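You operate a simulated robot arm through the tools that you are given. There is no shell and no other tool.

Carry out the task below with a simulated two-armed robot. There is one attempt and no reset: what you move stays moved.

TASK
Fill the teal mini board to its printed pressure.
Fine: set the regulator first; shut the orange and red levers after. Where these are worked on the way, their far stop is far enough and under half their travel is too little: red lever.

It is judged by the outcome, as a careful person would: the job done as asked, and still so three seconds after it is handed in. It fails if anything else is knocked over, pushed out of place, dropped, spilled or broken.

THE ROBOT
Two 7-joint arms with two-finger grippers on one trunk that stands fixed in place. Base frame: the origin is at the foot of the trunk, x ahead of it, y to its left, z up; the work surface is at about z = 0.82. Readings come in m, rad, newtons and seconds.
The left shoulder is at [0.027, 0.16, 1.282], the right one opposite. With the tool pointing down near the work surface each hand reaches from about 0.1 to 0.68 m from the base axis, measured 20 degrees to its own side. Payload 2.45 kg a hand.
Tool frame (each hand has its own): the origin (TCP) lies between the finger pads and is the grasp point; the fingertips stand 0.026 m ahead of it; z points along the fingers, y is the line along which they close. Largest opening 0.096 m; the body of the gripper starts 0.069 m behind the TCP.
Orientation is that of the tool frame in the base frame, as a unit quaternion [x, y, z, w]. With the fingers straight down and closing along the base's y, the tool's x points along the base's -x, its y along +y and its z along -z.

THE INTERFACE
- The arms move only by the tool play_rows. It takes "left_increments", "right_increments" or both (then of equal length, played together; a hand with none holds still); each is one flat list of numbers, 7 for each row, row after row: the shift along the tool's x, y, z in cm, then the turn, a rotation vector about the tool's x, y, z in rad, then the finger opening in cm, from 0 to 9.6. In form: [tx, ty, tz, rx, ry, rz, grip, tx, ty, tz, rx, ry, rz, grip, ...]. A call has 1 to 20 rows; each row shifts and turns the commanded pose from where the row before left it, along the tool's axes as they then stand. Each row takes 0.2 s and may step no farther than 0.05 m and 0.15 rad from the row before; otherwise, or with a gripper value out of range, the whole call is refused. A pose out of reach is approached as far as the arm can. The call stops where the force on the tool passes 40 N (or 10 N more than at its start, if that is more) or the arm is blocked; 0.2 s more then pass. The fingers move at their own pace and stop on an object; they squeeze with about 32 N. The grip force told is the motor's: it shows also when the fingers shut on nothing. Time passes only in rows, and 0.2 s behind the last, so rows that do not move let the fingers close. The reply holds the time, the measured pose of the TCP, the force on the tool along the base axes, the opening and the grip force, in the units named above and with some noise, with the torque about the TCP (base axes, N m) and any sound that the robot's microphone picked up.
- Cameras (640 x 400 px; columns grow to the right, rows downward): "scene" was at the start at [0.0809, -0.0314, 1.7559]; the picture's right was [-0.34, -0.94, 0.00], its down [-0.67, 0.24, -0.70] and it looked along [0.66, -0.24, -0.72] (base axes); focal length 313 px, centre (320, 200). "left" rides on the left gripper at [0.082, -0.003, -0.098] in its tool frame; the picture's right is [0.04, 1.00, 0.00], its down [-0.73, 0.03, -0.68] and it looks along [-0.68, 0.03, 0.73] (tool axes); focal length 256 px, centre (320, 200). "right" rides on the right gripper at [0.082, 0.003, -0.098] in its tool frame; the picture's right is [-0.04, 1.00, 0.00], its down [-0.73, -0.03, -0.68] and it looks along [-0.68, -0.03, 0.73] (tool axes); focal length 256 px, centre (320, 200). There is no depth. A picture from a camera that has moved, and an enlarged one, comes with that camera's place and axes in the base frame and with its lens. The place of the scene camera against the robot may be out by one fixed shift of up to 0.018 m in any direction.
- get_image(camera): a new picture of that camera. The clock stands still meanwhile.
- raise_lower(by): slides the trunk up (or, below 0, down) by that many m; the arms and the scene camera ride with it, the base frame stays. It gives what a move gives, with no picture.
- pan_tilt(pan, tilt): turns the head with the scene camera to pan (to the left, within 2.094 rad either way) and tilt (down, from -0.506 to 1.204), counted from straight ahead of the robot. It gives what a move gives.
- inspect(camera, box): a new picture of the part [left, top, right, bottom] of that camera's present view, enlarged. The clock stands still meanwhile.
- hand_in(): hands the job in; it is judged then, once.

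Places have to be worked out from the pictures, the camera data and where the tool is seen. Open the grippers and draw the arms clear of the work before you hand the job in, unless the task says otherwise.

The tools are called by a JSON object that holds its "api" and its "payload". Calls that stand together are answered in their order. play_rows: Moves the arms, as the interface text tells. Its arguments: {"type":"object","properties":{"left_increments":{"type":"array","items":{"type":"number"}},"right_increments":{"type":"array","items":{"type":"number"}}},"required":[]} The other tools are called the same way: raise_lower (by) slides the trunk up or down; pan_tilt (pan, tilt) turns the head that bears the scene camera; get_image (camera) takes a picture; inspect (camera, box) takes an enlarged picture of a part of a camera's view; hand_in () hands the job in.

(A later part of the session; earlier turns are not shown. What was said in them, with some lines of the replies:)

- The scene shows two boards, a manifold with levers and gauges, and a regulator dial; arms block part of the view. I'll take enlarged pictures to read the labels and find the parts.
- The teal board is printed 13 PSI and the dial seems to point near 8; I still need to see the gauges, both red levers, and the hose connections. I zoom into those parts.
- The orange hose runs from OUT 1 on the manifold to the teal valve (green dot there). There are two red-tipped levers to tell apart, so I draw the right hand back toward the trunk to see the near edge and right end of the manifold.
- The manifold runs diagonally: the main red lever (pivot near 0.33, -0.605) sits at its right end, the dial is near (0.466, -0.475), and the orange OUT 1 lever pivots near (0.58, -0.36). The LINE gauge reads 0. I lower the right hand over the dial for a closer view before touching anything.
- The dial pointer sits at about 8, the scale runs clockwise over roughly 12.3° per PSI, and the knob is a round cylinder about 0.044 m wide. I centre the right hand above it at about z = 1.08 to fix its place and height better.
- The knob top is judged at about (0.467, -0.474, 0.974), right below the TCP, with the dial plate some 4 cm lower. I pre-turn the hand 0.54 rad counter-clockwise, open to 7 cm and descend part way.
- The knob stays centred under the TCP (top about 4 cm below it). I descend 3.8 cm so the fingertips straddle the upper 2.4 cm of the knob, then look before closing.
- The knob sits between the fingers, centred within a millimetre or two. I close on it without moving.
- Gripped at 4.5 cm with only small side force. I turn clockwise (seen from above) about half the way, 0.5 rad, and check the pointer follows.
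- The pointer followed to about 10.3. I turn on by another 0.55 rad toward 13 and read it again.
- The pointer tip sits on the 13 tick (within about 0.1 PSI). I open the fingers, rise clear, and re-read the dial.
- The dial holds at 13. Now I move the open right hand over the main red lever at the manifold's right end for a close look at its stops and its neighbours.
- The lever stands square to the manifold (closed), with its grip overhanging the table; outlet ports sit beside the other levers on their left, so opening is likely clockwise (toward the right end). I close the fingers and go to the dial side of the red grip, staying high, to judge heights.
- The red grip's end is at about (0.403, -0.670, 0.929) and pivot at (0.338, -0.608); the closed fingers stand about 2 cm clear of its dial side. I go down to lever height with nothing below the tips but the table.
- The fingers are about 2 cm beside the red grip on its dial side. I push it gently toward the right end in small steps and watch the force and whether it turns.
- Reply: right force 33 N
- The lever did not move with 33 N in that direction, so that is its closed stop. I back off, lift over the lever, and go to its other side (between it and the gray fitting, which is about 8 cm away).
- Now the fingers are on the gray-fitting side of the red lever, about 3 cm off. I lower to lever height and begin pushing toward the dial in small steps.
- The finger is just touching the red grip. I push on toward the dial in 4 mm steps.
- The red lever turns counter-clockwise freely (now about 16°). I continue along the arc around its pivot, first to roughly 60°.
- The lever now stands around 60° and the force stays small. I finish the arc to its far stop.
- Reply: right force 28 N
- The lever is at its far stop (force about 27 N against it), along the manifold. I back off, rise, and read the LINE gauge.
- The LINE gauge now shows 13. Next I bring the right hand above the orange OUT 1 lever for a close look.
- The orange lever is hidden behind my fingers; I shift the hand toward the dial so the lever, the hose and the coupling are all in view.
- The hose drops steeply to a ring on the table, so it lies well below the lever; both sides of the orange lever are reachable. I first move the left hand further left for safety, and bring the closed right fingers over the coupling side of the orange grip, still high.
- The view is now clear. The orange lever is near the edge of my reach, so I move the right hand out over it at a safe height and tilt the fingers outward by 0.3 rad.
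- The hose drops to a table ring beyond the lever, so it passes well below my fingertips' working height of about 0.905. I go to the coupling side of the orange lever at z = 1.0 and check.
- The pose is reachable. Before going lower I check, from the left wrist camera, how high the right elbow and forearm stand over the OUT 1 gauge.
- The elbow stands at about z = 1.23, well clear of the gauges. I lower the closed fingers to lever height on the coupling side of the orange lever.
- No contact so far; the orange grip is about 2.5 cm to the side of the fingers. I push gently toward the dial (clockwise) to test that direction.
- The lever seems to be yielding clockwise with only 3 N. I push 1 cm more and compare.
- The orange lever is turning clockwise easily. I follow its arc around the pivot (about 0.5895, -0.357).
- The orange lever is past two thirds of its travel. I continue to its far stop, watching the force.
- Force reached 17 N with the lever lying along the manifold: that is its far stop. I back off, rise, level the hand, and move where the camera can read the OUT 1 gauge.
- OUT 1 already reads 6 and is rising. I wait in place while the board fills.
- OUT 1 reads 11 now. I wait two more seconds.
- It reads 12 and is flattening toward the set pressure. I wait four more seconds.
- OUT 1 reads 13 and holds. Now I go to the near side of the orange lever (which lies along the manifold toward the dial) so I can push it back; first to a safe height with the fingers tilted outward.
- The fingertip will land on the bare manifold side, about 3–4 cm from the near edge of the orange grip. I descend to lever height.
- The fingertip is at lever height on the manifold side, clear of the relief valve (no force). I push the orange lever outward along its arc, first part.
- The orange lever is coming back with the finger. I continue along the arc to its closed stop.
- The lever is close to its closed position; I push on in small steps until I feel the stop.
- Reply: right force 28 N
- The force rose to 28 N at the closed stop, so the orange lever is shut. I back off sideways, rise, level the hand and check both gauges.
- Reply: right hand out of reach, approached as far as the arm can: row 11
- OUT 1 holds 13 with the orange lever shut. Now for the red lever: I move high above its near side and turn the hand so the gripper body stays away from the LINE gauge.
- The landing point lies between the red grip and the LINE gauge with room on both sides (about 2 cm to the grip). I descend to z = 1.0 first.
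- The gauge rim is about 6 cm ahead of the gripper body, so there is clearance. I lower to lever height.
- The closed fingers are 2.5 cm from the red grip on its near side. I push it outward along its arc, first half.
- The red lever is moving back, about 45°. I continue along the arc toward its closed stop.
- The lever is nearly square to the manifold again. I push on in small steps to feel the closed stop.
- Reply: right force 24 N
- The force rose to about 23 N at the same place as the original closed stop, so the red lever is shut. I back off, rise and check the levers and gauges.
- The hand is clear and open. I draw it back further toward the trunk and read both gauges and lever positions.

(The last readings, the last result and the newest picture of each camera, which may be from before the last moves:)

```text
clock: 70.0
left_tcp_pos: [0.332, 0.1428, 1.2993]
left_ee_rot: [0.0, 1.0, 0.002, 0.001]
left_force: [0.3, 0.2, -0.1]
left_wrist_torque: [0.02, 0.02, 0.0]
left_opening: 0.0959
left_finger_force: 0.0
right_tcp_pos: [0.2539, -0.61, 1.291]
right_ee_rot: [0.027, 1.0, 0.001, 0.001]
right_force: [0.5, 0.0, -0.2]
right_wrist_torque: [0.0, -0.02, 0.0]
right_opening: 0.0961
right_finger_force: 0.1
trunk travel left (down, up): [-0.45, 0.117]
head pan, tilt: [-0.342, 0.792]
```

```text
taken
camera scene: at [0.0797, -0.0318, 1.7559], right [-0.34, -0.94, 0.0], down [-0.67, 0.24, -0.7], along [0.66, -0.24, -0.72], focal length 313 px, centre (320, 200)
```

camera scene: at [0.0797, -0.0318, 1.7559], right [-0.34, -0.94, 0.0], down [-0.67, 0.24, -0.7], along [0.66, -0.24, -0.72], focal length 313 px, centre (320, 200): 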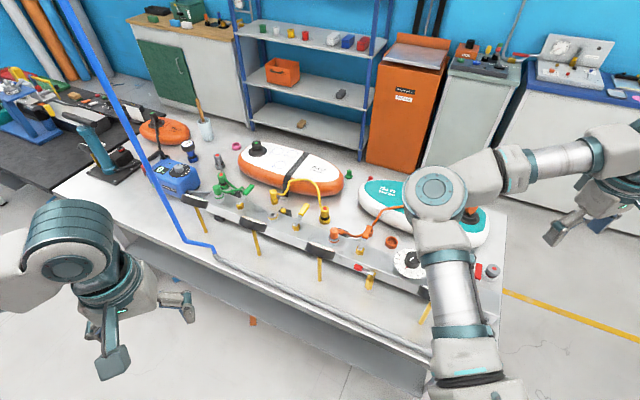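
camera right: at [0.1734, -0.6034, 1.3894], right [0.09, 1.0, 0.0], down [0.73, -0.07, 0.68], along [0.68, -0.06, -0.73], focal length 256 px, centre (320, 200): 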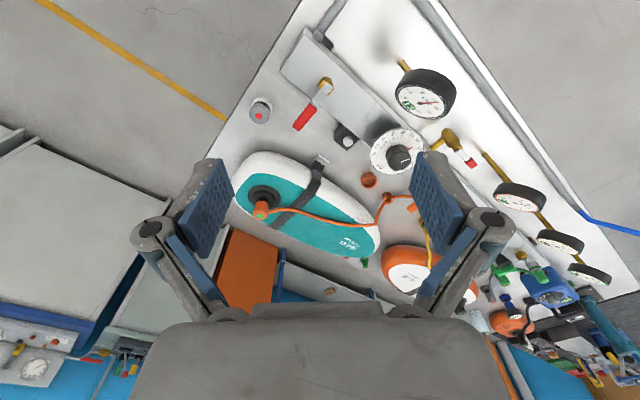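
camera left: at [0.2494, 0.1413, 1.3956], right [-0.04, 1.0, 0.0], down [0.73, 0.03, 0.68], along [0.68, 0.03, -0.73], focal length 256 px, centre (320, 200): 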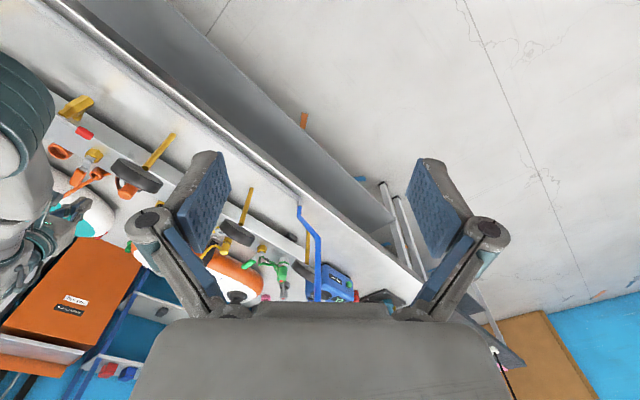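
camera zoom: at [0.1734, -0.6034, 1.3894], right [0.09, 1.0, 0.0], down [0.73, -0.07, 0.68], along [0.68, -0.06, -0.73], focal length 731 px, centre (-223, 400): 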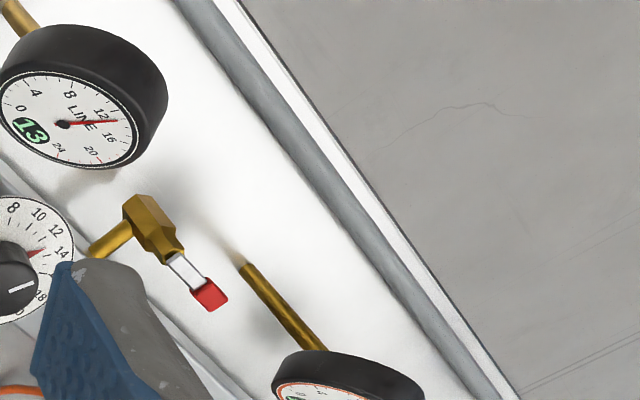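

{"api": "inspect", "payload": {"camera": "right", "box": [485, 170, 565, 225]}}

{"api": "inspect", "payload": {"camera": "scene", "box": [290, 170, 520, 320]}}

{"api": "inspect", "payload": {"camera": "right", "box": [220, 140, 420, 260]}}

```text
7.27 times, centred on (525, 198) of right
camera zoom: at [0.1734, -0.6034, 1.3894], right [0.09, 1.0, 0.0], down [0.73, -0.07, 0.68], along [0.68, -0.06, -0.73], focal length 1862 px, centre (-1171, 218)
```

zoom: 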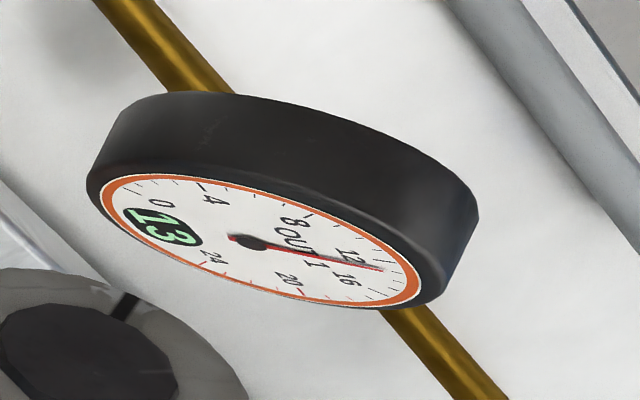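

```text
2.67 times, centred on (405, 245) of scene
camera zoom: at [0.0797, -0.0318, 1.7559], right [-0.34, -0.94, 0.0], down [-0.67, 0.24, -0.7], along [0.66, -0.24, -0.72], focal length 834 px, centre (93, 80)
```

zoom: 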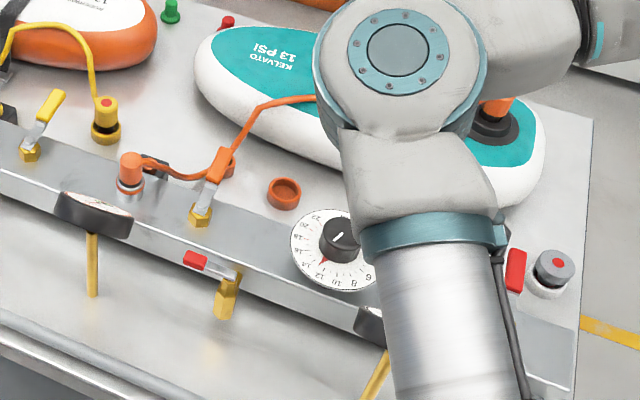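

```text
3.20 times, centred on (320, 200) of right
camera zoom: at [0.1734, -0.6034, 1.3894], right [0.09, 1.0, 0.0], down [0.73, -0.07, 0.68], along [0.68, -0.06, -0.73], focal length 819 px, centre (320, 200)
```

zoom: 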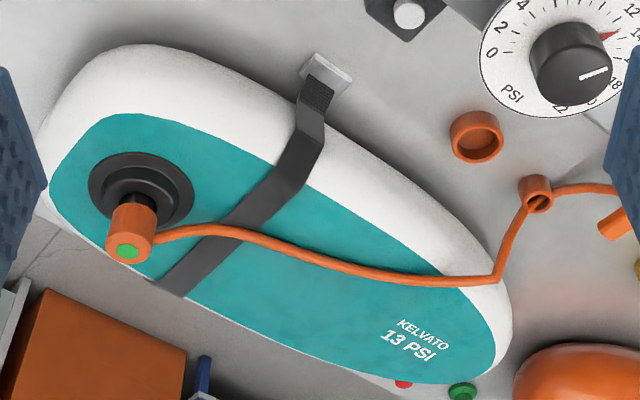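

OUT 1 holds at 13, the board's printed pressure. The orange and red levers are both back at their closed stops, the hose is still seated with its dot green, nothing else has moved, and both hands are open and clear. I hand the job in.

{"api": "hand_in", "payload": {}}

```text
The job is handed in.
```

The teal Kelvato board is filled to its printed 13 PSI. The OUT 1 gauge read 13 with the orange lever shut, and still read 13 in the last picture before I handed the job in.

- **Regulator:** I set this first, turning it from about 8 to 13. The LINE gauge then showed 13.
- **Filling:** I opened the red lever and then the orange lever to their far stops, and waited for OUT 1 to rise from 0 to 13.
- **Shut-off:** I closed the orange lever and then the red one. Each was pushed back until it met its closed stop.

The orange hose stayed seated on the board's valve, with its dot still green. Nothing else moved or was knocked over in the pictures. Both hands were open and clear of the work.
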